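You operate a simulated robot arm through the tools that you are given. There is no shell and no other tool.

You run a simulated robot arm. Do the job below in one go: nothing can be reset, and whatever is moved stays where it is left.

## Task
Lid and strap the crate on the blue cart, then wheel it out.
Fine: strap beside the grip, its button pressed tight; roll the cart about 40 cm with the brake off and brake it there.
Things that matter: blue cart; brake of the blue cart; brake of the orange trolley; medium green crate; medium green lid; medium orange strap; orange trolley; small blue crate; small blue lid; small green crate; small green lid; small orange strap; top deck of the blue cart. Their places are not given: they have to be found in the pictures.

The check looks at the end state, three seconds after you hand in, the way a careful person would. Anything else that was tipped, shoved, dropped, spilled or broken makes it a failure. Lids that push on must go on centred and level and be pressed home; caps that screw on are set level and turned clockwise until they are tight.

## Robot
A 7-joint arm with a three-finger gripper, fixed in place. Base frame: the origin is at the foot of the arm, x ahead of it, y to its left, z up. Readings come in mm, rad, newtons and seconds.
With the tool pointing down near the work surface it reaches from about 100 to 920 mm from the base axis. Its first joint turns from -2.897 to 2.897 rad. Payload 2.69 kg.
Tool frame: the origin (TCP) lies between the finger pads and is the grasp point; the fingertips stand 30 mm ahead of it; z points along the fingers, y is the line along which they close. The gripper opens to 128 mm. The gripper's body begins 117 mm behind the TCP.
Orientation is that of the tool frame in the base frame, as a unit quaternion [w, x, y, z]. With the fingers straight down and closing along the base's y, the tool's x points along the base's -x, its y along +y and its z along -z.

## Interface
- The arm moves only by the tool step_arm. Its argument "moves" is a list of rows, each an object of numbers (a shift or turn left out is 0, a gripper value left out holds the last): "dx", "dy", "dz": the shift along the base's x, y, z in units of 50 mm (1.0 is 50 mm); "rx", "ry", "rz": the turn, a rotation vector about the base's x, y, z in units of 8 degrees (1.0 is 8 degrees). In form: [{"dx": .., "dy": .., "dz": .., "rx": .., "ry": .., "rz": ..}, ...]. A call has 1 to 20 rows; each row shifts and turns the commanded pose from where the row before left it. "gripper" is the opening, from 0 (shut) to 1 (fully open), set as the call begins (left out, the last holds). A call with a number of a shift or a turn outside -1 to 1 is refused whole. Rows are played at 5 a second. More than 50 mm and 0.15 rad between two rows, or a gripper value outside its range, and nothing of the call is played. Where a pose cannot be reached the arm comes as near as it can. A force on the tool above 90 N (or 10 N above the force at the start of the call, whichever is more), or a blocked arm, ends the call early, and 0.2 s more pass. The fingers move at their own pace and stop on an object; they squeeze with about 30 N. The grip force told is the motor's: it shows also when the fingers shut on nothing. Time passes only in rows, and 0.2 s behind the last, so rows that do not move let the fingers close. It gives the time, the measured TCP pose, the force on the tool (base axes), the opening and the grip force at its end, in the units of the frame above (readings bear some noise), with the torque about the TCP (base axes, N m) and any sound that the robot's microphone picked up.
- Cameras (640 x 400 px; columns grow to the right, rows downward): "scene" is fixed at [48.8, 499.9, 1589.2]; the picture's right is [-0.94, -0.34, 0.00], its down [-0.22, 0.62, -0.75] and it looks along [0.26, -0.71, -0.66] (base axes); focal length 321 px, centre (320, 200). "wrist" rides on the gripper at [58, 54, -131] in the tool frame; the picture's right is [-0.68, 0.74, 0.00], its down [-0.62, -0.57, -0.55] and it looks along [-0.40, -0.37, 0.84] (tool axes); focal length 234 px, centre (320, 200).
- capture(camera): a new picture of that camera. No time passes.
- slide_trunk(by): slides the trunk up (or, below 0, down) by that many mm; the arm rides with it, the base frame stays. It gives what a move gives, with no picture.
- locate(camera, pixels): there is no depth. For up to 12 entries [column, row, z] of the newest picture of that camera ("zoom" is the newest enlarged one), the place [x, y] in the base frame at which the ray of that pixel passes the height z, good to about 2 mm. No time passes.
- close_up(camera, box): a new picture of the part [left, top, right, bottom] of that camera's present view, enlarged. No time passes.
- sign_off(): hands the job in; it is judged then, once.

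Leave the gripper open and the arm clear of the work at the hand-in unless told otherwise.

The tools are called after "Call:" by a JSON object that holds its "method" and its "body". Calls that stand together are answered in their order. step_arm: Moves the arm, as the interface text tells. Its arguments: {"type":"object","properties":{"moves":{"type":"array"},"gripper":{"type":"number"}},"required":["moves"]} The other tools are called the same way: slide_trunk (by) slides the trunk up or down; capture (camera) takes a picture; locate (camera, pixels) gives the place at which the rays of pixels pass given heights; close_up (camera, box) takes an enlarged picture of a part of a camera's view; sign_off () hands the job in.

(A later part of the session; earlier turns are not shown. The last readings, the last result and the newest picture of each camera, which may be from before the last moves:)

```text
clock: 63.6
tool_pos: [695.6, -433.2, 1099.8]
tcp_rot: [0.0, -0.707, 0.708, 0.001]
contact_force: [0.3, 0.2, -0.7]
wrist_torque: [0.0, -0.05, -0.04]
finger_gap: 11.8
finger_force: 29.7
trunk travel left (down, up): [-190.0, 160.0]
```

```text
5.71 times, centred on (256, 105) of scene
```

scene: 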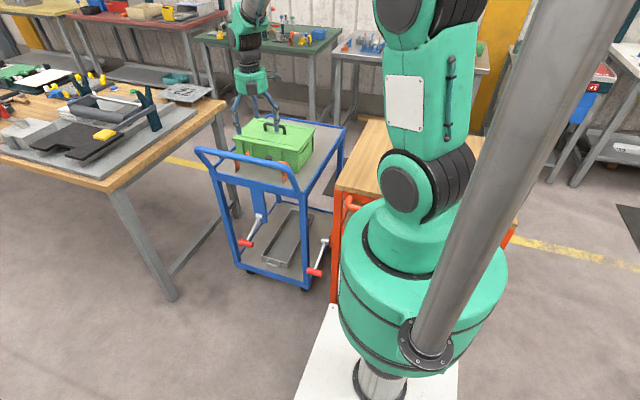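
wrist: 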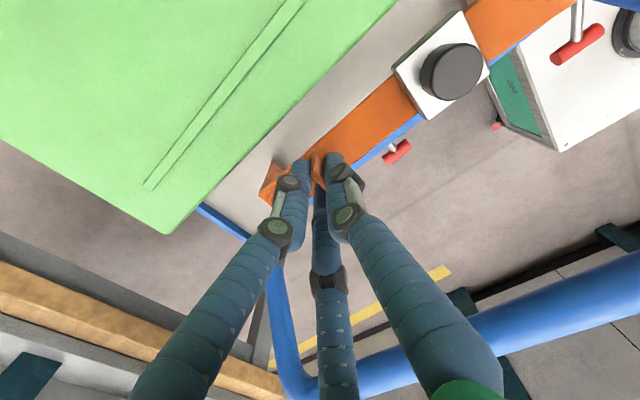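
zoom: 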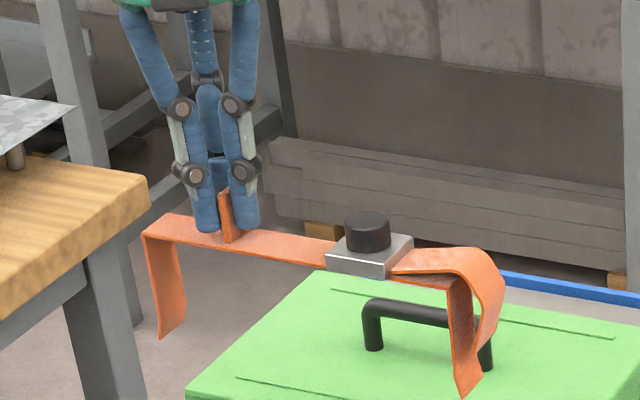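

A clear view of the strap. I locate its leg tips and corners relative to the tool (heights 204 mm above the deck pose).

Call:
{"method": "locate", "body": {"camera": "zoom", "pixels": [[160, 338, 981], [185, 312, 981], [463, 398, 981], [482, 372, 981], [143, 233, 1065], [175, 212, 1065], [330, 265, 1068], [450, 287, 1062], [368, 232, 1092], [497, 270, 1050], [235, 243, 1066]]}}

Call:
{"method": "close_up", "body": {"camera": "scene", "box": [255, 100, 303, 148]}}

Call:
{"method": "close_up", "body": {"camera": "scene", "box": [215, 95, 263, 143]}}

```text
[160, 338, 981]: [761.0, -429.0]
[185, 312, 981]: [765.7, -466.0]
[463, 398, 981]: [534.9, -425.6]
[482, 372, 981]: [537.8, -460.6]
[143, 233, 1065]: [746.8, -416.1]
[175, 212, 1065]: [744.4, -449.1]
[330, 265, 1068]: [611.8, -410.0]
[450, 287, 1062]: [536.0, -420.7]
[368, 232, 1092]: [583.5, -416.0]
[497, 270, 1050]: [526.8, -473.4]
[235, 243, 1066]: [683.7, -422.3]
```

```text
8.33 times, centred on (279, 124) of scene
```

zoom: 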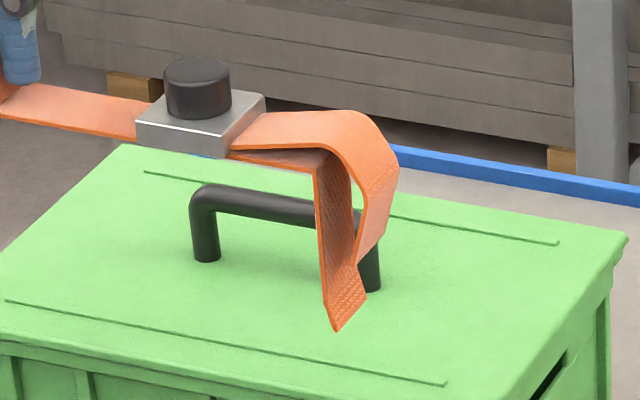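

```text
8.33 times, centred on (239, 119) of scene
```

zoom: 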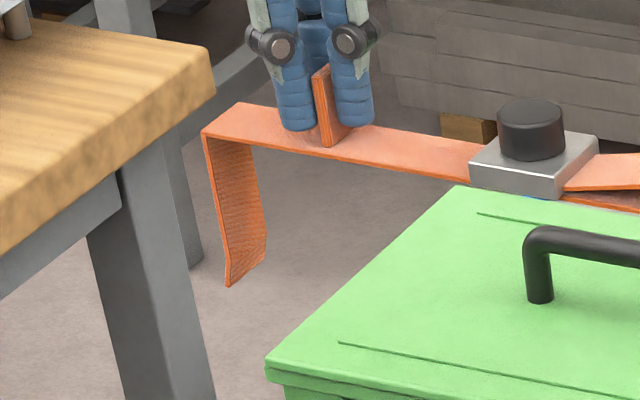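

I refine the leg tips with the sharper close-ups: −x tip at scene (280.8,139.6), +x tip at (228.0,129.4), top corners too.

Call:
{"method": "locate", "body": {"camera": "scene", "pixels": [[280.8, 139.6, 984], [228.0, 129.4, 984], [280.8, 139.6, 988], [228.0, 129.4, 988], [224.7, 111.5, 1065], [228.9, 107.2, 1065], [279.2, 123.8, 1062], [288.5, 125, 1050], [285.6, 136, 984], [270.5, 106.5, 1093]]}}

```text
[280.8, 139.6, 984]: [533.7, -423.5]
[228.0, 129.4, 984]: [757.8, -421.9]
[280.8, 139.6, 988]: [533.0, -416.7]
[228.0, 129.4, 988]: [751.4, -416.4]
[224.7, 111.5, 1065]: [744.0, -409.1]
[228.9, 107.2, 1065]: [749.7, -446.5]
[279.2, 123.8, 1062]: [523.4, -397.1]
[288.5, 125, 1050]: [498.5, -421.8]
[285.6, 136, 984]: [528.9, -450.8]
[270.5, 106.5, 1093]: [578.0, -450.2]
```

The strap's middle is about 48 mm from the tab. I raise 25 mm and turn the tool back by −90° so the band lies along y (button end toward +y).

Call:
{"method": "step_arm", "body": {"moves": [{"dz": 0.5}, {"rz": -0.6}, {"rz": -0.6}, {"rz": -0.6}, {"rz": -0.6}, {"rz": -0.6}, {"rz": -0.6}, {"rz": -0.6}, {"rz": -0.6}, {"rz": -0.6}, {"rz": -0.6}, {"rz": -0.6}, {"rz": -0.6}, {"rz": -0.6}, {"rz": -0.6}, {"rz": -0.6}, {"rz": -0.6}, {"rz": -0.6}, {"rz": -0.6}, {"rz": -0.45}]}}

Call:
{"method": "capture", "body": {"camera": "scene"}}

Call:
{"method": "capture", "body": {"camera": "wrist"}}

```text
clock: 67.8
tool_pos: [696.0, -432.7, 1124.8]
tcp_rot: [0.002, 0.0, 1.0, 0.0]
contact_force: [-0.1, 0.6, 0.0]
wrist_torque: [-0.02, -0.01, -0.01]
finger_gap: 11.6
finger_force: 30.2
trunk travel left (down, up): [-190.0, 160.0]
```

```text
taken
```

scene: 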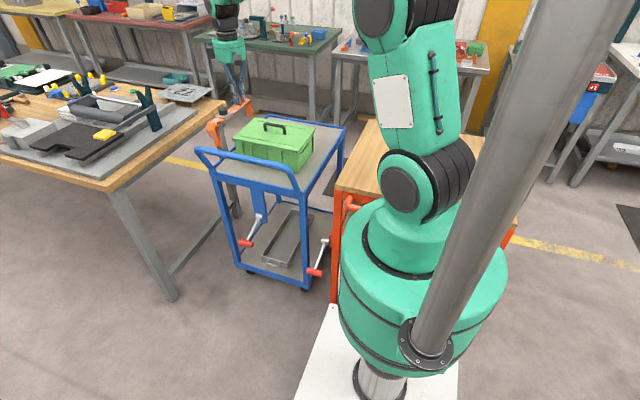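

```text
taken
```

wrist: 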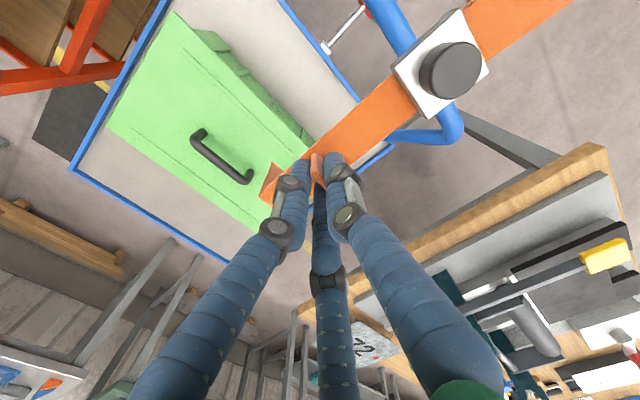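

The band now lies along y. I carry it over the crate so the strap sits beside the grip (tab at about (557,−634)).

Call:
{"method": "step_arm", "body": {"moves": [{"dx": -0.397, "dy": -0.577}, {"dx": -0.397, "dy": -0.577}, {"dx": -0.397, "dy": -0.577}, {"dx": -0.397, "dy": -0.577}, {"dx": -0.397, "dy": -0.577}, {"dx": -0.397, "dy": -0.577}, {"dx": -0.397, "dy": -0.577}, {}, {}]}}

Call:
{"method": "close_up", "body": {"camera": "scene", "box": [225, 70, 353, 150]}}

Call:
{"method": "capture", "body": {"camera": "wrist"}}

```text
clock: 69.8
tool_pos: [555.2, -634.5, 1125.0]
tcp_rot: [0.001, -0.001, 1.0, 0.0]
contact_force: [-0.5, 0.3, -0.1]
wrist_torque: [-0.07, 0.03, -0.01]
finger_gap: 11.8
finger_force: 30.0
trunk travel left (down, up): [-190.0, 160.0]
```

```text
5.00 times, centred on (289, 110) of scene
```

zoom: 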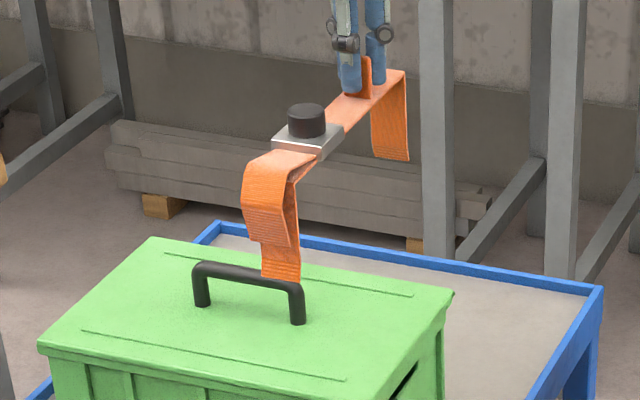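

```text
taken
```

wrist: 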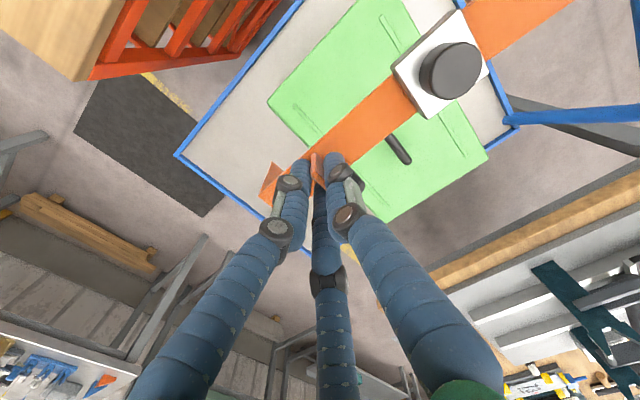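

I lower to about 15 mm above the lid with the leg tips and compare with the lid's edges.

Call:
{"method": "step_arm", "body": {"moves": [{"dz": -0.5}, {"dz": -0.5}, {"dz": -0.5}, {"dz": -0.4}, {}, {}]}}

Call:
{"method": "close_up", "body": {"camera": "scene", "box": [235, 90, 347, 160]}}

Call:
{"method": "close_up", "body": {"camera": "wrist", "box": [200, 0, 520, 240]}}

```text
clock: 71.2
tool_pos: [556.4, -635.1, 1030.8]
tcp_rot: [0.0, -0.001, 1.0, 0.0]
contact_force: [1.1, -0.9, -0.4]
wrist_torque: [-0.08, 0.03, -0.02]
finger_gap: 11.8
finger_force: 30.4
trunk travel left (down, up): [-190.0, 160.0]
```

```text
5.71 times, centred on (291, 125) of scene
```

zoom: 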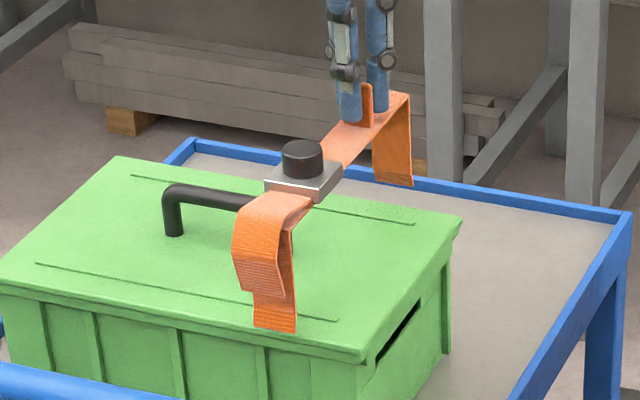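

```text
1.67 times, centred on (360, 120) of wrist
```

zoom: 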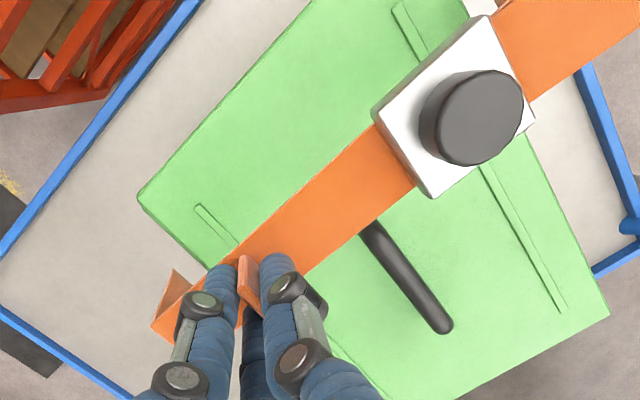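

I locate the near leg's tip edge (255,327)-(293,333) and the far leg's tip edge (377,180)-(412,187) at z≈917.

Call:
{"method": "locate", "body": {"camera": "zoom", "pixels": [[255, 327, 917], [293, 333, 917], [377, 180, 917], [412, 187, 917], [362, 358, 904], [460, 218, 904], [118, 158, 904], [3, 286, 904], [165, 192, 940], [250, 205, 940]]}}

```text
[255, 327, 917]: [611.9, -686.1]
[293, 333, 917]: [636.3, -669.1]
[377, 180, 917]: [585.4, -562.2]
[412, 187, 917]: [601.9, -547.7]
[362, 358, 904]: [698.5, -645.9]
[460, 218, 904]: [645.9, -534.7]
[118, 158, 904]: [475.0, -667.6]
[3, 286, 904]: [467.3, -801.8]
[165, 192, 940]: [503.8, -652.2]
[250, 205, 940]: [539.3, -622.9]
```

The last zoom was the wrist one; I repeat with scene pixels.

Call:
{"method": "locate", "body": {"camera": "scene", "pixels": [[279.6, 147.2, 917], [286.3, 148.3, 917], [301, 121.5, 917], [307.1, 122.7, 917], [298.35, 152.65, 901], [315.5, 128.15, 904], [255.6, 117.65, 904]]}}

```text
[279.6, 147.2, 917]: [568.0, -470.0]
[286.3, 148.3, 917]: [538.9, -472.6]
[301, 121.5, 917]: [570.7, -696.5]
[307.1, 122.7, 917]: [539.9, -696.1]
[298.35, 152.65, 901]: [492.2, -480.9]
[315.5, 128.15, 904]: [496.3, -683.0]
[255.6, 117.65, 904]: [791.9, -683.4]
```

The strap is centred within a couple of mm. I lower slowly, watching the force.

Call:
{"method": "step_arm", "body": {"moves": [{"dz": -0.2}, {"dz": -0.2}, {"dz": -0.2}, {"dz": -0.2}, {}]}}

Call:
{"method": "close_up", "body": {"camera": "scene", "box": [235, 90, 347, 160]}}

```text
clock: 72.4
tool_pos: [556.9, -636.2, 990.8]
tcp_rot: [0.001, 0.0, 1.0, 0.001]
contact_force: [-0.2, 0.4, -1.5]
wrist_torque: [-0.09, 0.03, 0.0]
finger_gap: 11.5
finger_force: 30.4
trunk travel left (down, up): [-190.0, 160.0]
```

```text
5.71 times, centred on (291, 125) of scene
```

zoom: 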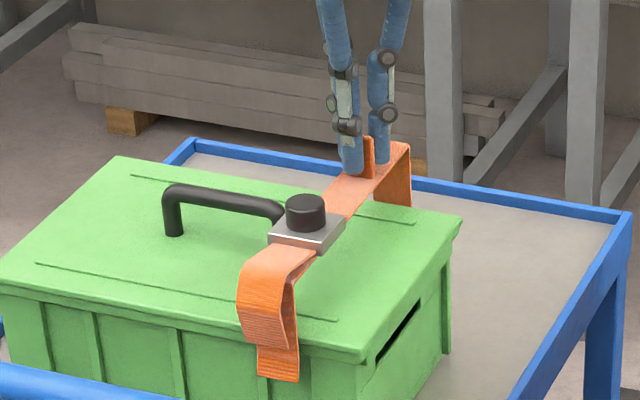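

Both legs have passed the lid's edges without contact. I continue down.

Call:
{"method": "step_arm", "body": {"moves": [{"dz": -0.16}, {"dz": -0.16}, {"dz": -0.16}, {}]}}

Call:
{"method": "close_up", "body": {"camera": "scene", "box": [235, 100, 331, 160]}}

```text
clock: 73.4
tool_pos: [556.6, -634.3, 965.6]
tcp_rot: [-0.001, 0.0, 1.0, 0.001]
contact_force: [-0.5, -0.6, -0.8]
wrist_torque: [-0.09, -0.01, 0.0]
finger_gap: 11.8
finger_force: 30.0
trunk travel left (down, up): [-190.0, 160.0]
```

```text
6.67 times, centred on (283, 130) of scene
```

zoom: 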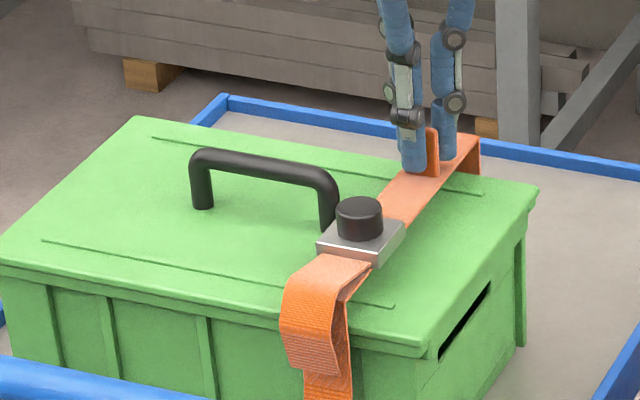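

Clear of the grip. I go down further in small rows.

Call:
{"method": "step_arm", "body": {"moves": [{"dz": -0.12}, {"dz": -0.12}, {"dz": -0.1}, {}]}}

Call:
{"method": "close_up", "body": {"camera": "scene", "box": [245, 110, 325, 160]}}

```text
clock: 74.4
tool_pos: [557.1, -635.5, 949.1]
tcp_rot: [0.001, 0.0, 1.0, 0.0]
contact_force: [-0.5, 1.0, -0.9]
wrist_torque: [-0.04, 0.01, 0.0]
finger_gap: 11.7
finger_force: 29.5
trunk travel left (down, up): [-190.0, 160.0]
```

```text
8.00 times, centred on (285, 135) of scene
```

zoom: 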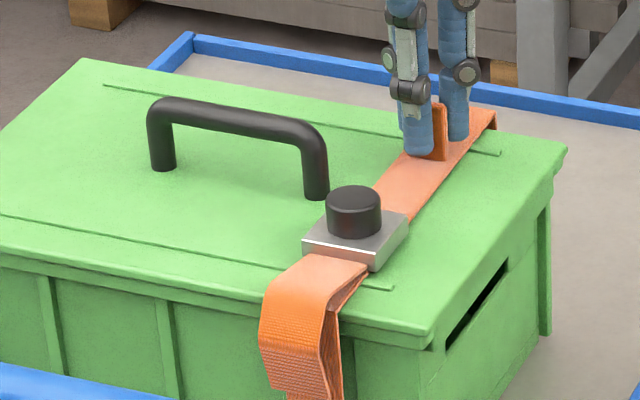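

Still free. The last millimetres in 1.5 mm rows.

Call:
{"method": "step_arm", "body": {"moves": [{"dz": -0.04}, {"dz": -0.04}, {"dz": -0.04}, {}]}}

Call:
{"method": "step_arm", "body": {"moves": [{"dz": -0.03}, {"dz": -0.03}, {}, {}]}}

Call:
{"method": "close_up", "body": {"camera": "scene", "box": [245, 110, 325, 160]}}

```text
clock: 75.4
tool_pos: [556.8, -635.5, 947.5]
tcp_rot: [0.002, 0.0, 1.0, -0.002]
contact_force: [-3.7, 2.5, 37.6]
wrist_torque: [0.29, 0.31, 0.08]
finger_gap: 11.7
finger_force: 30.2
trunk travel left (down, up): [-190.0, 160.0]
```

```text
clock: 76.4
tool_pos: [555.9, -634.5, 942.2]
tcp_rot: [0.002, 0.0, 1.0, -0.002]
contact_force: [6.2, -7.2, 35.4]
wrist_torque: [0.0, -0.22, 0.03]
finger_gap: 11.7
finger_force: 30.2
trunk travel left (down, up): [-190.0, 160.0]
```

```text
8.00 times, centred on (285, 135) of scene
```

zoom: 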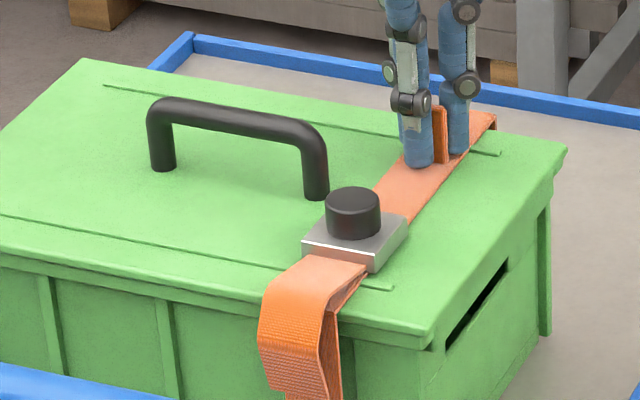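

The strap rests on the lid (37 N) and the fingers then slid a little down the tab. I ease off and look before opening.

Call:
{"method": "step_arm", "body": {"moves": [{"dz": 0.05}, {"dz": 0.03}, {}]}}

Call:
{"method": "close_up", "body": {"camera": "scene", "box": [270, 115, 318, 163]}}

Call:
{"method": "capture", "body": {"camera": "wrist"}}

```text
clock: 77.2
tool_pos: [555.2, -632.8, 943.0]
tcp_rot: [-0.001, 0.0, 1.0, 0.001]
contact_force: [0.9, 0.2, 8.8]
wrist_torque: [0.06, -0.16, -0.07]
finger_gap: 11.7
finger_force: 30.0
trunk travel left (down, up): [-190.0, 160.0]
```

```text
8.33 times, centred on (294, 139) of scene
```

zoom: 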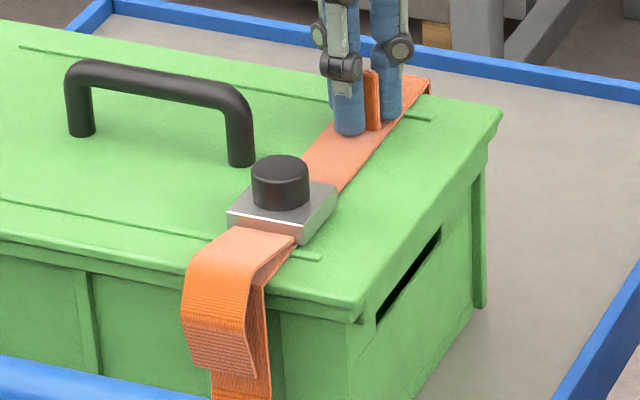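

```text
taken
```

wrist: 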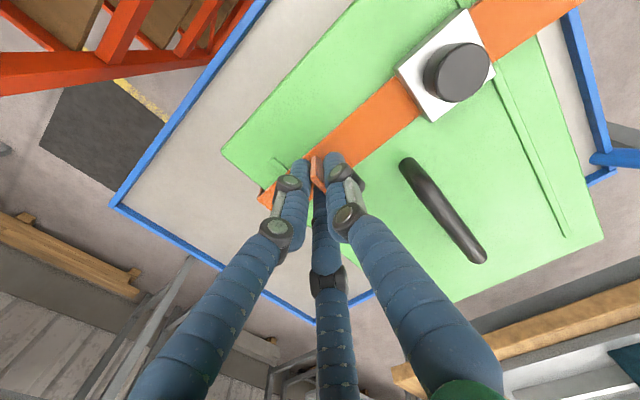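

The strap lies flat over lid with both legs outside the rim. I open the fingers and rise.

Call:
{"method": "step_arm", "body": {"moves": [{"dz": 0.02}, {}, {}, {}], "gripper": 0.4}}

Call:
{"method": "step_arm", "body": {"moves": [{"dz": 0.4}, {"dz": 0.8}, {"dz": 0.8}, {}]}}

Call:
{"method": "close_up", "body": {"camera": "scene", "box": [245, 110, 325, 160]}}

Call:
{"method": "capture", "body": {"camera": "wrist"}}

```text
clock: 78.2
tool_pos: [555.8, -634.4, 944.8]
tcp_rot: [-0.001, 0.001, 1.0, 0.0]
contact_force: [0.2, -0.1, 0.5]
wrist_torque: [0.01, -0.03, 0.02]
finger_gap: 51.2
finger_force: 0.1
trunk travel left (down, up): [-190.0, 160.0]
```

```text
clock: 79.2
tool_pos: [556.1, -635.7, 1045.6]
tcp_rot: [0.0, 0.001, 1.0, 0.0]
contact_force: [-0.7, -0.3, 0.6]
wrist_torque: [0.0, -0.02, 0.0]
finger_gap: 51.3
finger_force: 0.1
trunk travel left (down, up): [-190.0, 160.0]
```

```text
8.00 times, centred on (285, 135) of scene
```

zoom: 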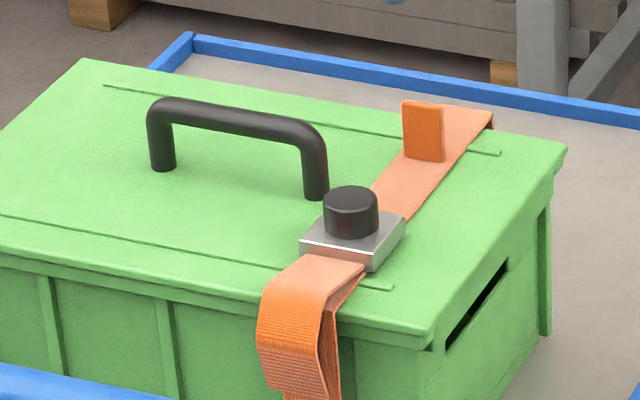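

```text
taken
```

wrist: 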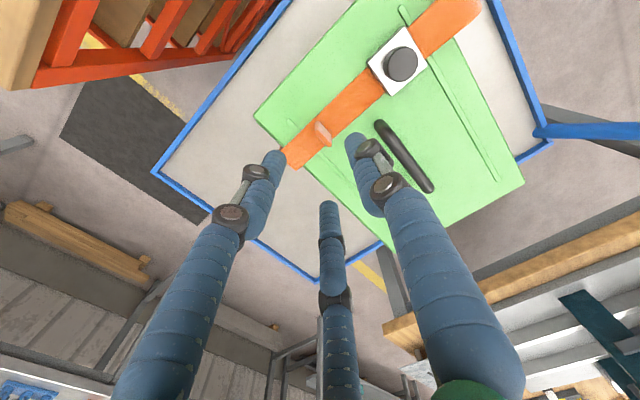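

The strap stands in place. I zoom in to check that it lies flat on the lid and to locate the button.

Call:
{"method": "close_up", "body": {"camera": "scene", "box": [274, 125, 306, 145]}}

Call:
{"method": "close_up", "body": {"camera": "scene", "box": [290, 115, 322, 135]}}

Call:
{"method": "close_up", "body": {"camera": "scene", "box": [265, 140, 305, 165]}}

Call:
{"method": "close_up", "body": {"camera": "wrist", "box": [240, 0, 500, 200]}}

```text
16.00 times, centred on (290, 135) of scene
```

zoom: 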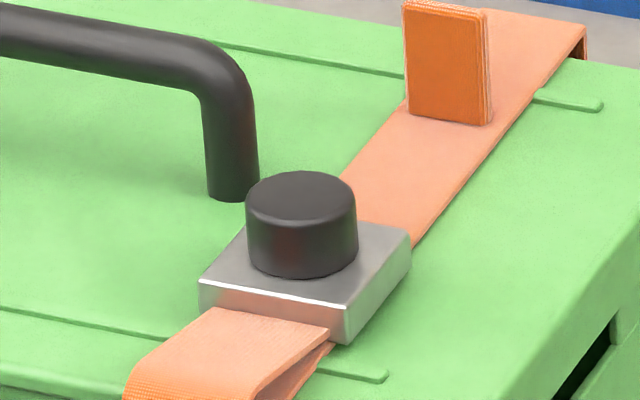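

```text
16.00 times, centred on (306, 125) of scene
```

zoom: 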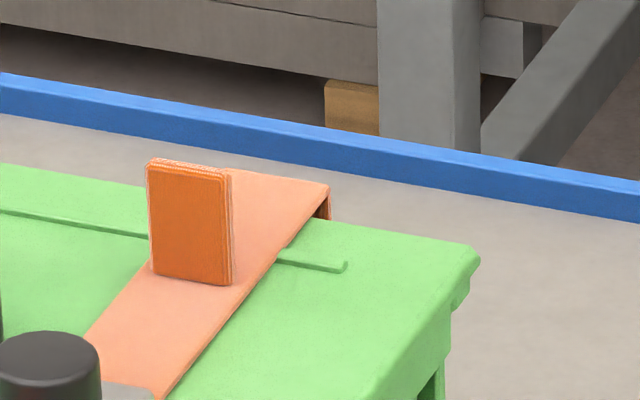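

```text
16.00 times, centred on (285, 152) of scene
```

zoom: 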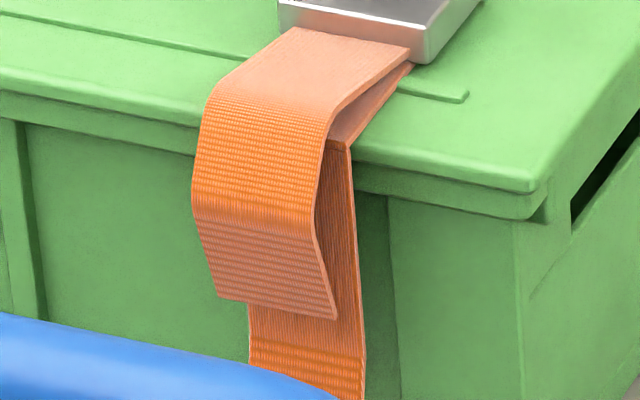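

```text
2.00 times, centred on (370, 100) of wrist
```

zoom: 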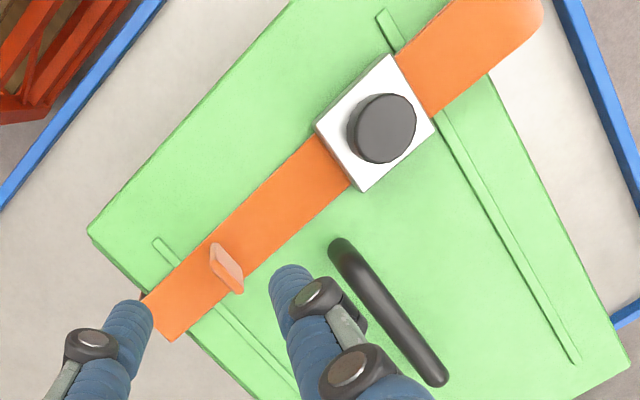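

The strap lies flat across the lid beside the grip. I locate the button's top: scene (288.9,134.4), wrist (404,62.5).

Call:
{"method": "locate", "body": {"camera": "scene", "pixels": [[288.9, 134.4, 930], [288.9, 134.4, 935], [288.9, 134.4, 940], [288.9, 134.4, 945]]}}

Call:
{"method": "locate", "body": {"camera": "wrist", "pixels": [[404, 62.5, 930], [404, 62.5, 935], [404, 62.5, 940], [404, 62.5, 945]]}}

```text
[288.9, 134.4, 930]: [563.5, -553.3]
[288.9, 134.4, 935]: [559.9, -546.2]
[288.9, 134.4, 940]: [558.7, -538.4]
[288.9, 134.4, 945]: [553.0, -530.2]
```

```text
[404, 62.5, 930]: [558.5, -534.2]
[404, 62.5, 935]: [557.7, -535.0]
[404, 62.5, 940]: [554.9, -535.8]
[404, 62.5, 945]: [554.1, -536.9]
```

The button's top is at about (556,−536,941). I close the fingers, go over it, and press down.

Call:
{"method": "step_arm", "body": {"moves": [{"dy": 0.7}, {"dy": 0.7}, {"dy": 0.6}, {}, {"dz": -0.6}, {"dz": -0.5}, {}], "gripper": 0}}

Call:
{"method": "capture", "body": {"camera": "wrist"}}

Call:
{"method": "close_up", "body": {"camera": "scene", "box": [255, 110, 319, 150]}}

```text
clock: 80.8
tool_pos: [556.0, -535.9, 989.2]
tcp_rot: [0.001, 0.0, 1.0, 0.0]
contact_force: [0.1, 0.6, 0.6]
wrist_torque: [0.01, 0.0, 0.0]
finger_gap: 1.8
finger_force: 30.3
trunk travel left (down, up): [-190.0, 160.0]
```

```text
taken
```

wrist: 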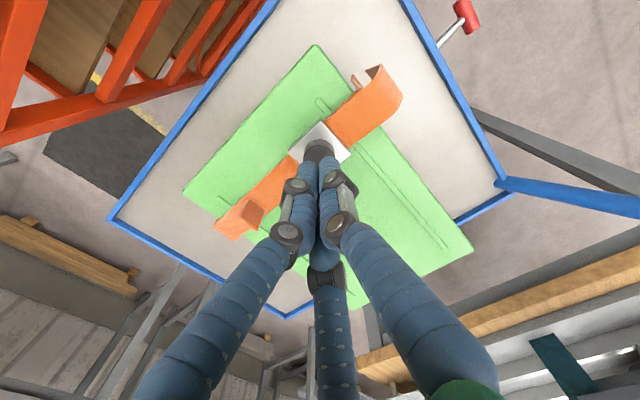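

```text
10.00 times, centred on (287, 130) of scene
```

zoom: 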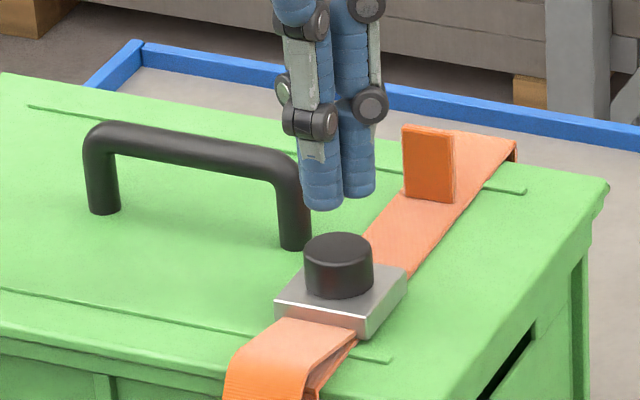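

Aligned above the button. I press down in 2 mm rows.

Call:
{"method": "step_arm", "body": {"moves": [{"dz": -0.1}, {"dz": -0.1}, {"dz": -0.1}, {"dz": -0.05}, {"dz": -0.05}, {}]}}

```text
clock: 82.2
tool_pos: [556.1, -534.1, 970.7]
tcp_rot: [0.001, 0.0, 1.0, 0.0]
contact_force: [-0.4, -1.0, -0.3]
wrist_torque: [-0.02, -0.03, 0.0]
finger_gap: 2.0
finger_force: 29.8
trunk travel left (down, up): [-190.0, 160.0]
```

Call:
{"method": "step_arm", "body": {"moves": [{"dz": -0.04}, {"dz": -0.04}, {"dz": -0.04}, {"dz": -0.04}, {}]}}

```text
clock: 83.4
tool_pos: [556.4, -535.1, 963.3]
tcp_rot: [0.0, 0.0, 1.0, 0.0]
contact_force: [0.6, -0.2, 2.4]
wrist_torque: [0.01, -0.05, -0.01]
finger_gap: 1.9
finger_force: 30.0
trunk travel left (down, up): [-190.0, 160.0]
```

2.4 N: the fingers touch the button. I press on.

Call:
{"method": "step_arm", "body": {"moves": [{"dz": -0.04}, {"dz": -0.04}, {"dz": -0.04}, {}]}}

Call:
{"method": "close_up", "body": {"camera": "scene", "box": [255, 110, 319, 150]}}

```text
clock: 84.4
tool_pos: [557.5, -535.4, 956.1]
tcp_rot: [0.001, 0.001, 1.0, 0.0]
contact_force: [0.0, -0.4, 4.6]
wrist_torque: [-0.04, -0.03, -0.05]
finger_gap: 6.0
finger_force: 30.2
trunk travel left (down, up): [-190.0, 160.0]
heard: click
```

```text
10.00 times, centred on (287, 130) of scene
```

zoom: 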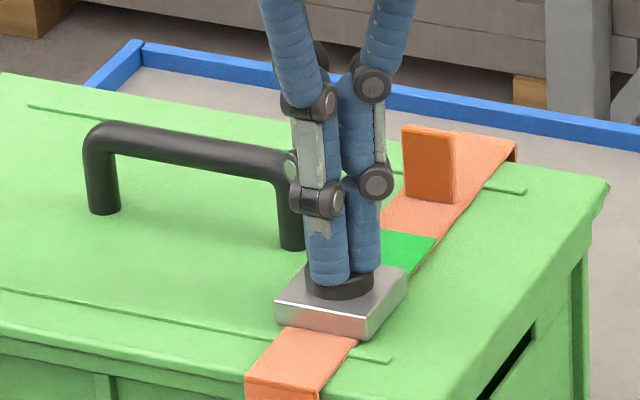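

A click was heard, the slack is gone and a green mark shows on the band. I lift off and check the strap.

Call:
{"method": "step_arm", "body": {"moves": [{"dz": 0.3}, {"dz": 0.9}, {"dz": 0.9}, {}]}}

Call:
{"method": "close_up", "body": {"camera": "scene", "box": [245, 110, 325, 160]}}

Call:
{"method": "capture", "body": {"camera": "wrist"}}

```text
clock: 85.4
tool_pos: [556.1, -533.6, 1062.5]
tcp_rot: [0.002, 0.0, 1.0, 0.0]
contact_force: [-0.8, 0.9, 0.0]
wrist_torque: [-0.06, -0.06, -0.01]
finger_gap: 2.1
finger_force: 29.9
trunk travel left (down, up): [-190.0, 160.0]
```

```text
8.00 times, centred on (285, 135) of scene
```

zoom: 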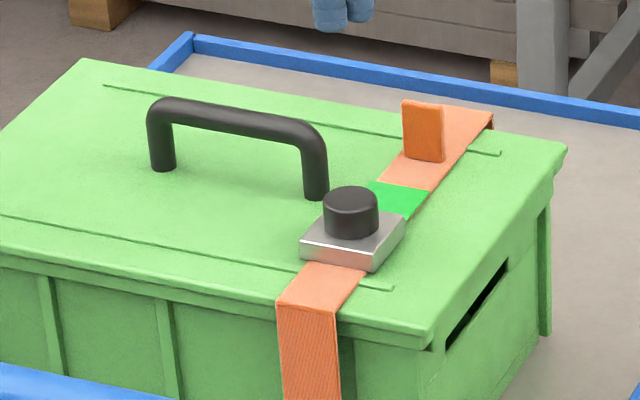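

```text
taken
```

wrist: 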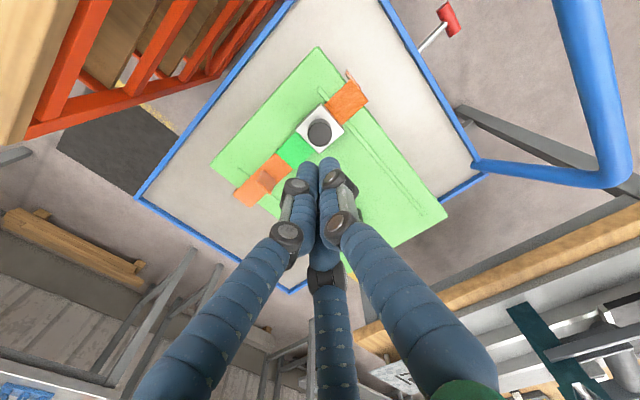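

The strap is tight with its green mark showing. Next the brake lever: I move toward +y, clear over the handle, to view it closely.

Call:
{"method": "step_arm", "body": {"moves": [{"dy": 0.95}, {"dy": 0.95}, {"dy": 0.95}, {"dy": 0.95}, {"dy": 0.95}, {"dy": 0.95}, {"dy": 0.95}, {"dy": 0.95}, {"dy": 0.95}, {"dy": 0.95}, {"dz": -0.9}, {"dz": -0.9}, {"dz": -0.9}, {}], "gripper": 0.5}}

Call:
{"method": "capture", "body": {"camera": "wrist"}}

Call:
{"method": "capture", "body": {"camera": "scene"}}

```text
clock: 88.4
tool_pos: [556.7, -60.2, 926.2]
tcp_rot: [0.0, -0.001, 1.0, -0.001]
contact_force: [0.7, -0.2, 0.5]
wrist_torque: [-0.01, 0.03, -0.02]
finger_gap: 63.8
finger_force: 0.1
trunk travel left (down, up): [-190.0, 160.0]
```

```text
taken
```

wrist: 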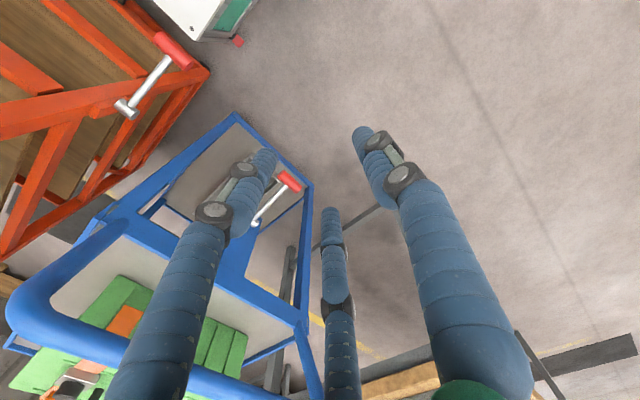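

```text
taken
```

scene: 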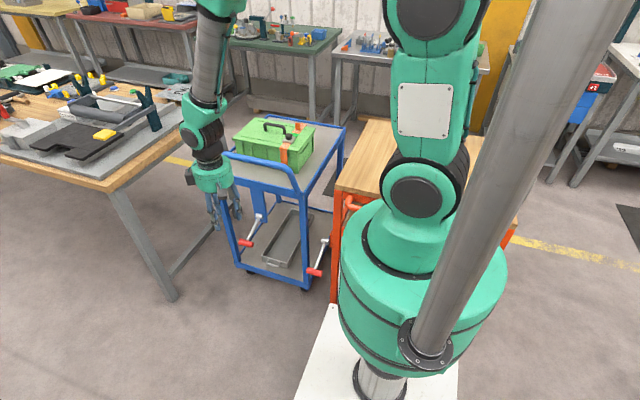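

I open the fingers to clear the view, and zoom on the lever.

Call:
{"method": "step_arm", "body": {"moves": [{"dx": -0.6, "dy": 0.2}, {"dx": -0.4, "dy": 0.2}, {}, {}], "gripper": 1}}

Call:
{"method": "capture", "body": {"camera": "wrist"}}

Call:
{"method": "close_up", "body": {"camera": "wrist", "box": [220, 110, 380, 230]}}

```text
clock: 89.4
tool_pos: [506.9, -40.0, 925.9]
tcp_rot: [0.0, 0.0, 1.0, 0.001]
contact_force: [0.3, 0.9, -1.0]
wrist_torque: [-0.01, 0.0, -0.01]
finger_gap: 127.9
finger_force: 0.0
trunk travel left (down, up): [-190.0, 160.0]
```

```text
taken
```

wrist: 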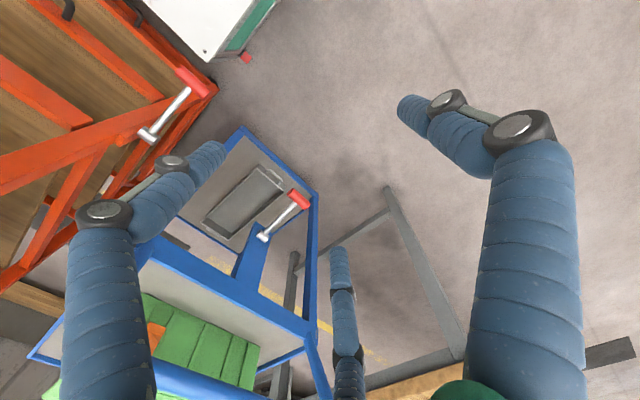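

```text
3.33 times, centred on (300, 170) of wrist
```

zoom: 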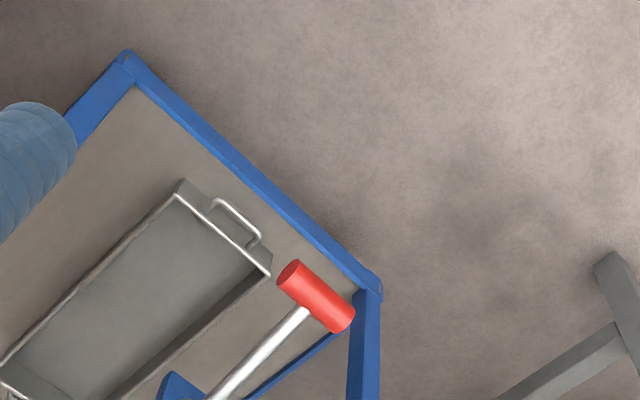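

I match the red handle (wrist (298.8,199.1), scene (246.3,243.3)) and the pivot (wrist (263,238), scene (259.2,215.8)).

Call:
{"method": "locate", "body": {"camera": "wrist", "pixels": [[298.8, 199.1, 540], [298.8, 199.1, 560], [298.8, 199.1, 580], [263, 238, 600], [263, 238, 640], [263, 238, 660], [289.5, 192.5, 565], [307.5, 205.4, 565]]}}

Call:
{"method": "locate", "body": {"camera": "scene", "pixels": [[246.25, 243.25, 540], [246.25, 243.25, 560], [246.25, 243.25, 580], [259.25, 215.75, 600], [259.25, 215.75, 640], [259.25, 215.75, 660]]}}

Call:
{"method": "close_up", "body": {"camera": "wrist", "box": [240, 170, 320, 250]}}

Call:
{"method": "close_up", "body": {"camera": "scene", "box": [230, 200, 294, 264]}}

```text
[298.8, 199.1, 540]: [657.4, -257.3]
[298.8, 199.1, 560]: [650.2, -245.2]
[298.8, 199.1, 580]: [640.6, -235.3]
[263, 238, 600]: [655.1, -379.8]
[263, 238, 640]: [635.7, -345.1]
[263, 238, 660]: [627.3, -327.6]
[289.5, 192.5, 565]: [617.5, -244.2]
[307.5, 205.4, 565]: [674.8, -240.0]
```

```text
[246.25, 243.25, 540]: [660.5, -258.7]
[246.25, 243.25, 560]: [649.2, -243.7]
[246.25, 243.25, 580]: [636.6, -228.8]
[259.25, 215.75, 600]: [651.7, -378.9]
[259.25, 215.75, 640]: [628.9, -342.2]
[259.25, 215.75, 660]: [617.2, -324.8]
```

```text
5.00 times, centred on (280, 210) of wrist
```

zoom: 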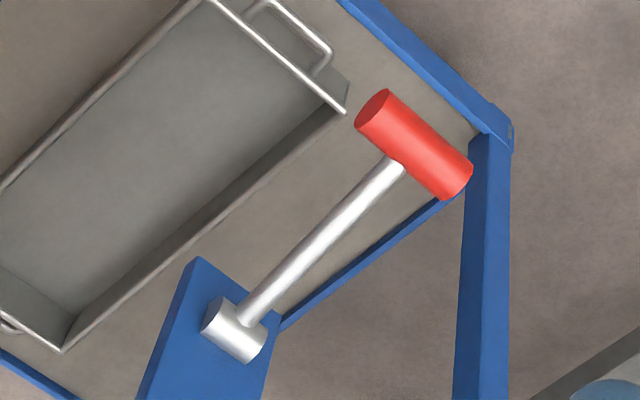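

```text
6.25 times, centred on (262, 232) of scene
```

zoom: 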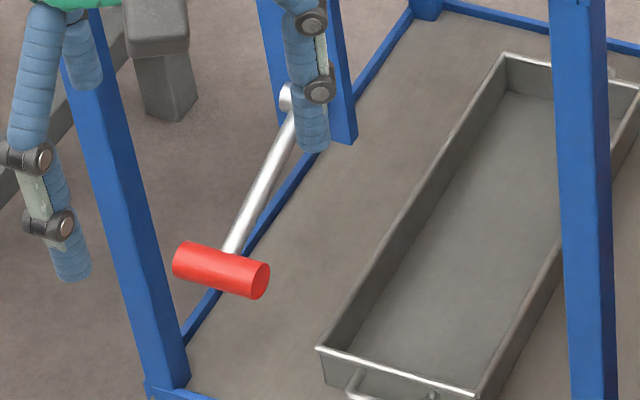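

The red handle's centre is about (648,−245,560), about 57 mm long along x; the pivot is near (647,−372,608). Before going on I check the robot's own white pedestal corner, so that the cart's path toward +y is clear.

Call:
{"method": "locate", "body": {"camera": "scene", "pixels": [[328, 306, 0], [328, 306, 200], [328, 306, 400], [296, 398, 0], [296, 398, 200], [296, 398, 400]]}}

Call:
{"method": "locate", "body": {"camera": "wrist", "pixels": [[205, 57, 0], [205, 57, 200], [205, 57, 400], [252, 0, 0], [252, 0, 200], [252, 0, 400], [241, 127, 200], [318, 195, 200], [241, 127, 150], [318, 195, 150]]}}

Call:
{"method": "close_up", "body": {"camera": "scene", "box": [220, 240, 480, 400]}}

```text
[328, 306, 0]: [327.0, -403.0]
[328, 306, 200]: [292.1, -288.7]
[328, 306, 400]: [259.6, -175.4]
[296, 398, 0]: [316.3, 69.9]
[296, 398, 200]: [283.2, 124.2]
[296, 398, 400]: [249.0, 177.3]
```

```text
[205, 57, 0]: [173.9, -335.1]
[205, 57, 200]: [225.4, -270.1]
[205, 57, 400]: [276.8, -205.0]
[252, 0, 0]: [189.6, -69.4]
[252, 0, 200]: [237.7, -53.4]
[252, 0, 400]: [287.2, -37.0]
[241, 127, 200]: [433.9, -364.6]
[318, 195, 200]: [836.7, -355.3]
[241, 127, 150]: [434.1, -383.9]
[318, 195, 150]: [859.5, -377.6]
```

```text
2.46 times, centred on (350, 320) of scene
```

zoom: 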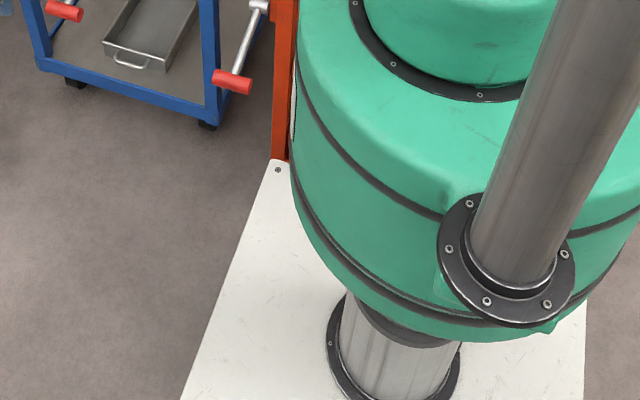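

The pedestal's edge is at x≈270 and the cart's at x≈430, so the path is clear. I lower the trunk to bring the arm level with the lever.

Call:
{"method": "slide_trunk", "body": {"by": -150}}

Call:
{"method": "step_arm", "body": {"moves": [{"dx": 0.5, "dy": 0.8}, {"dx": 0.5, "dy": 0.8}, {"dx": 0.5, "dy": 0.8}, {"dx": 0.5, "dy": 0.6}, {"rx": -0.9}, {"rx": -0.9}, {"rx": -0.9}, {"rx": -0.9}, {}], "gripper": 0.5}}

Call:
{"method": "capture", "body": {"camera": "scene"}}

Call:
{"method": "capture", "body": {"camera": "wrist"}}

```text
clock: 91.2
tool_pos: [506.4, -39.6, 777.2]
tcp_rot: [0.001, 0.0, 1.0, 0.0]
contact_force: [0.3, 0.3, 0.0]
wrist_torque: [-0.02, -0.01, 0.0]
finger_gap: 128.1
finger_force: 0.2
trunk travel left (down, up): [-40.0, 310.0]
```

```text
clock: 93.2
tool_pos: [606.6, 109.3, 776.4]
tcp_rot: [0.0, 0.0, 0.968, -0.25]
contact_force: [0.4, -1.3, -0.5]
wrist_torque: [0.01, 0.03, 0.02]
finger_gap: 63.9
finger_force: 0.1
trunk travel left (down, up): [-40.0, 310.0]
```

```text
taken
```

scene: 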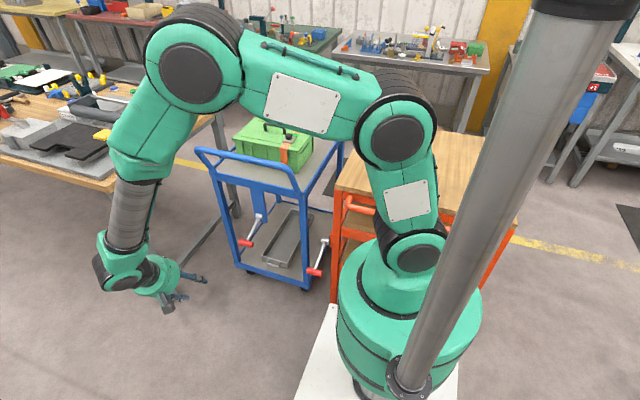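

```text
taken
```

wrist: 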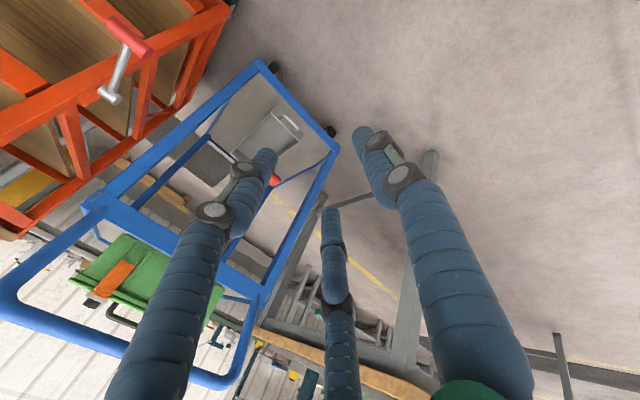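

The tilt works (29° now) with the elbow high above the cart. I tilt to 60°.

Call:
{"method": "step_arm", "body": {"moves": [{"rx": -0.975}, {"rx": -0.975}, {"rx": -0.975}, {"rx": -0.975}, {}, {}]}}

Call:
{"method": "capture", "body": {"camera": "scene"}}

Call:
{"method": "capture", "body": {"camera": "wrist"}}

```text
clock: 94.6
tool_pos: [606.1, 110.7, 778.1]
tcp_rot: [0.0, -0.002, 0.866, -0.5]
contact_force: [0.1, 0.3, 0.3]
wrist_torque: [-0.03, 0.01, -0.03]
finger_gap: 63.9
finger_force: 0.0
trunk travel left (down, up): [-40.0, 310.0]
```

```text
taken
```

scene: 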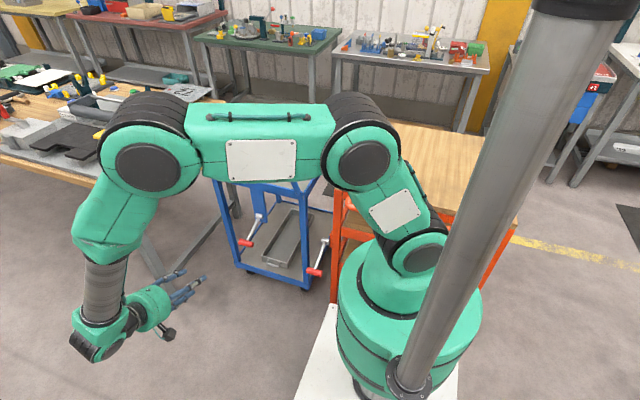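

```text
taken
```

wrist: 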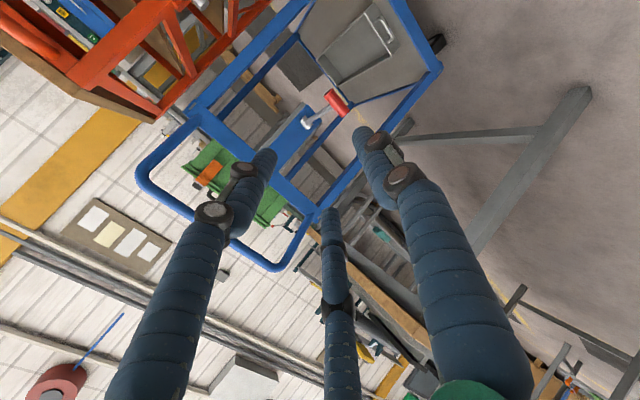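

The lever is visible between the fingers at (325,105). I zoom in on it from this angle.

Call:
{"method": "close_up", "body": {"camera": "wrist", "box": [270, 60, 400, 160]}}

```text
4.00 times, centred on (335, 110) of wrist
```

zoom: 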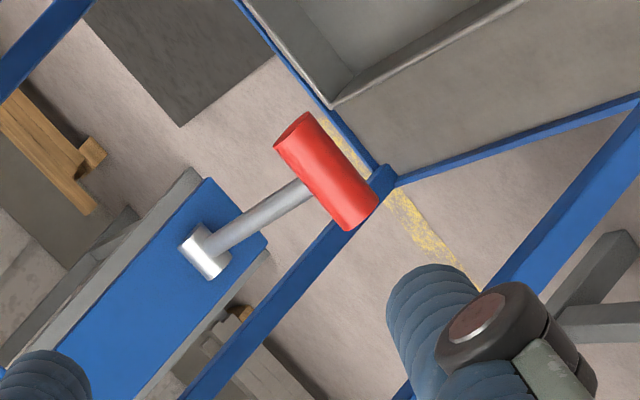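

I locate the red handle's ends and centre and the pivot for candidate heights.

Call:
{"method": "locate", "body": {"camera": "zoom", "pixels": [[327, 172, 550], [327, 172, 560], [327, 172, 570], [293, 132, 560], [360, 212, 560], [205, 252, 600], [205, 252, 610], [205, 252, 620], [205, 252, 640], [302, 190, 560]]}}

```text
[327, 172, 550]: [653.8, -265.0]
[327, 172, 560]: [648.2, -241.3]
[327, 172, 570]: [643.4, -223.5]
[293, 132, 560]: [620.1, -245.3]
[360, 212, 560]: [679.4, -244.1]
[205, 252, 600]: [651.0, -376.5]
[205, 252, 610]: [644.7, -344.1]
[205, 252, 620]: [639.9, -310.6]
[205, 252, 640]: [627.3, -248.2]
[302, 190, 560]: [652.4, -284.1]
```

All three views agree: red handle centre (649,−244.5,559.5), pivot (651,−378,600). I approach a point 70 mm short of the handle, offset +17 mm in x so the fingers miss the rod.

Call:
{"method": "step_arm", "body": {"moves": [{"dx": 0.15, "dy": -0.737, "dz": -0.458}, {"dx": 0.15, "dy": -0.737, "dz": -0.458}, {"dx": 0.15, "dy": -0.737, "dz": -0.458}, {"dx": 0.15, "dy": -0.737, "dz": -0.458}, {"dx": 0.15, "dy": -0.737, "dz": -0.458}, {"dx": 0.15, "dy": -0.737, "dz": -0.458}, {"dx": 0.15, "dy": -0.737, "dz": -0.458}, {"dx": 0.15, "dy": -0.737, "dz": -0.458}, {}, {}], "gripper": 0.5}}

Call:
{"method": "capture", "body": {"camera": "wrist"}}

Call:
{"method": "capture", "body": {"camera": "scene"}}

```text
clock: 96.8
tool_pos: [665.9, -185.7, 593.9]
tcp_rot: [0.001, -0.001, 0.866, -0.5]
contact_force: [0.0, -0.4, 0.3]
wrist_torque: [-0.01, 0.0, 0.01]
finger_gap: 64.0
finger_force: 0.1
trunk travel left (down, up): [-40.0, 310.0]
```

```text
taken
```

wrist: 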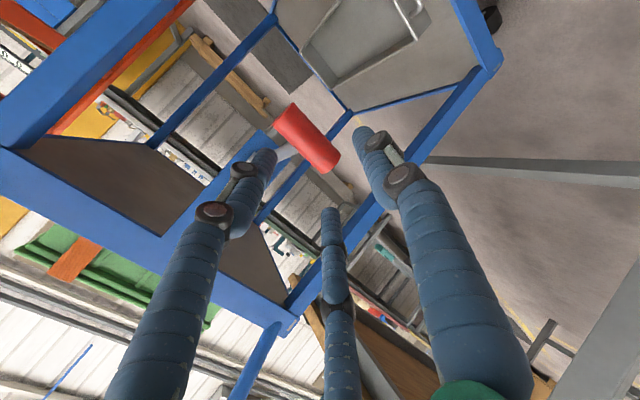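

```text
taken
```

scene: 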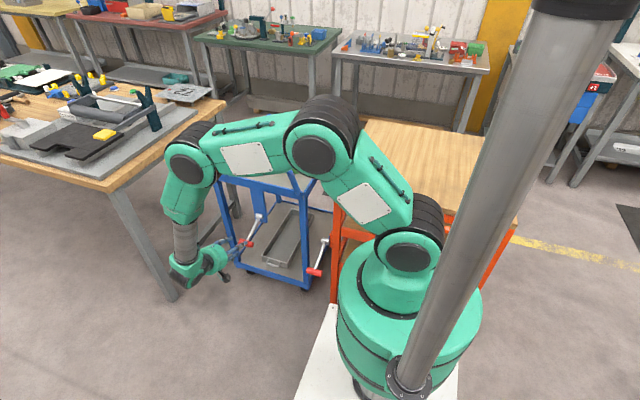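

The handle's +x half lies on the tool axis. I advance 50 mm along the tool and look again.

Call:
{"method": "step_arm", "body": {"moves": [{"dy": -0.29, "dz": -0.167}, {"dy": -0.29, "dz": -0.167}, {"dy": -0.29, "dz": -0.167}, {}]}}

Call:
{"method": "capture", "body": {"camera": "wrist"}}

Call:
{"method": "close_up", "body": {"camera": "scene", "box": [200, 200, 296, 260]}}

```text
clock: 97.8
tool_pos: [666.3, -229.5, 569.8]
tcp_rot: [0.001, -0.001, 0.866, -0.5]
contact_force: [2.8, -5.0, 9.5]
wrist_torque: [-0.18, 0.26, 0.35]
finger_gap: 66.7
finger_force: 1.7
trunk travel left (down, up): [-40.0, 310.0]
```

```text
taken
```

wrist: 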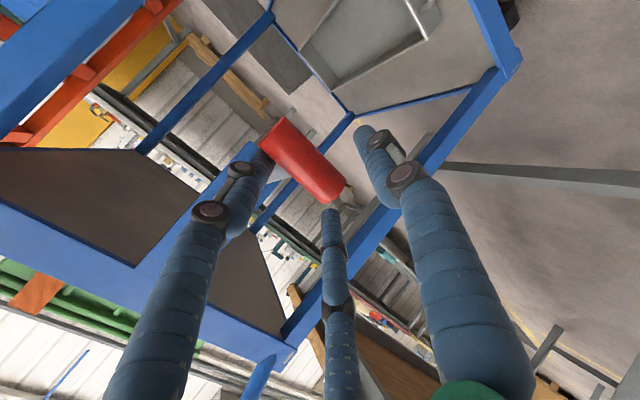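

```text
6.67 times, centred on (248, 230) of scene
```

zoom: 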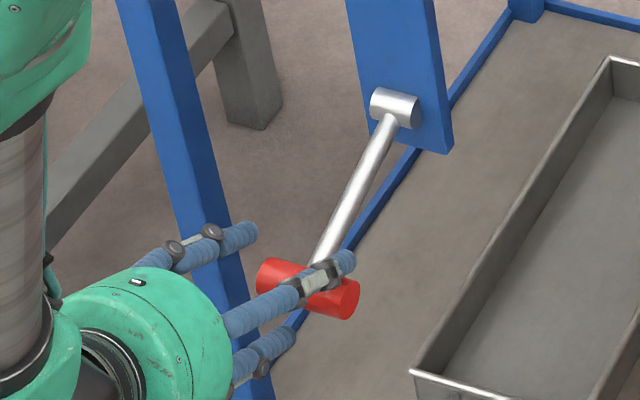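

The contact point computed from force and torque lies 34 mm to −x: the gripper really acts as three fingers around its axis, so one upper finger touched the handle. I back off, centre on the rod (x=649) so the two upper fingers straddle it.

Call:
{"method": "step_arm", "body": {"moves": [{"dy": 0.35, "dz": 0.2}, {"dy": 0.35, "dz": 0.2}, {"dx": -0.34, "dy": -0.04, "dz": 0.09}, {}], "gripper": 0.55}}

Call:
{"method": "close_up", "body": {"camera": "scene", "box": [200, 200, 296, 260]}}

Call:
{"method": "capture", "body": {"camera": "wrist"}}

```text
clock: 98.8
tool_pos: [649.3, -197.1, 591.9]
tcp_rot: [0.001, -0.001, 0.866, -0.5]
contact_force: [-0.3, 0.5, 0.3]
wrist_torque: [-0.02, -0.01, -0.01]
finger_gap: 70.6
finger_force: 0.0
trunk travel left (down, up): [-40.0, 310.0]
```

```text
6.67 times, centred on (248, 230) of scene
```

zoom: 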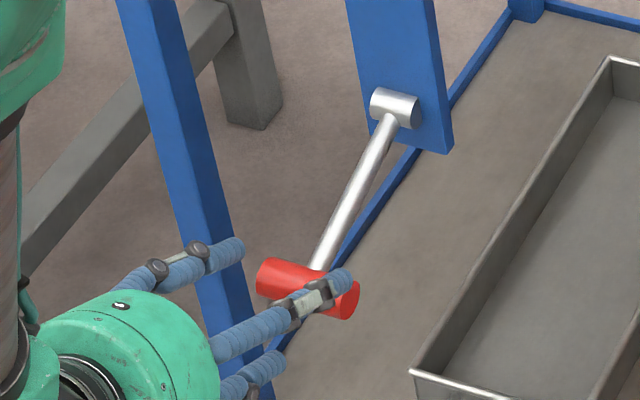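

```text
taken
```

wrist: 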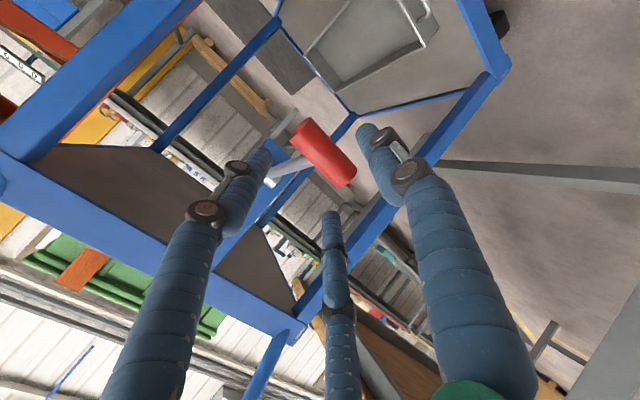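

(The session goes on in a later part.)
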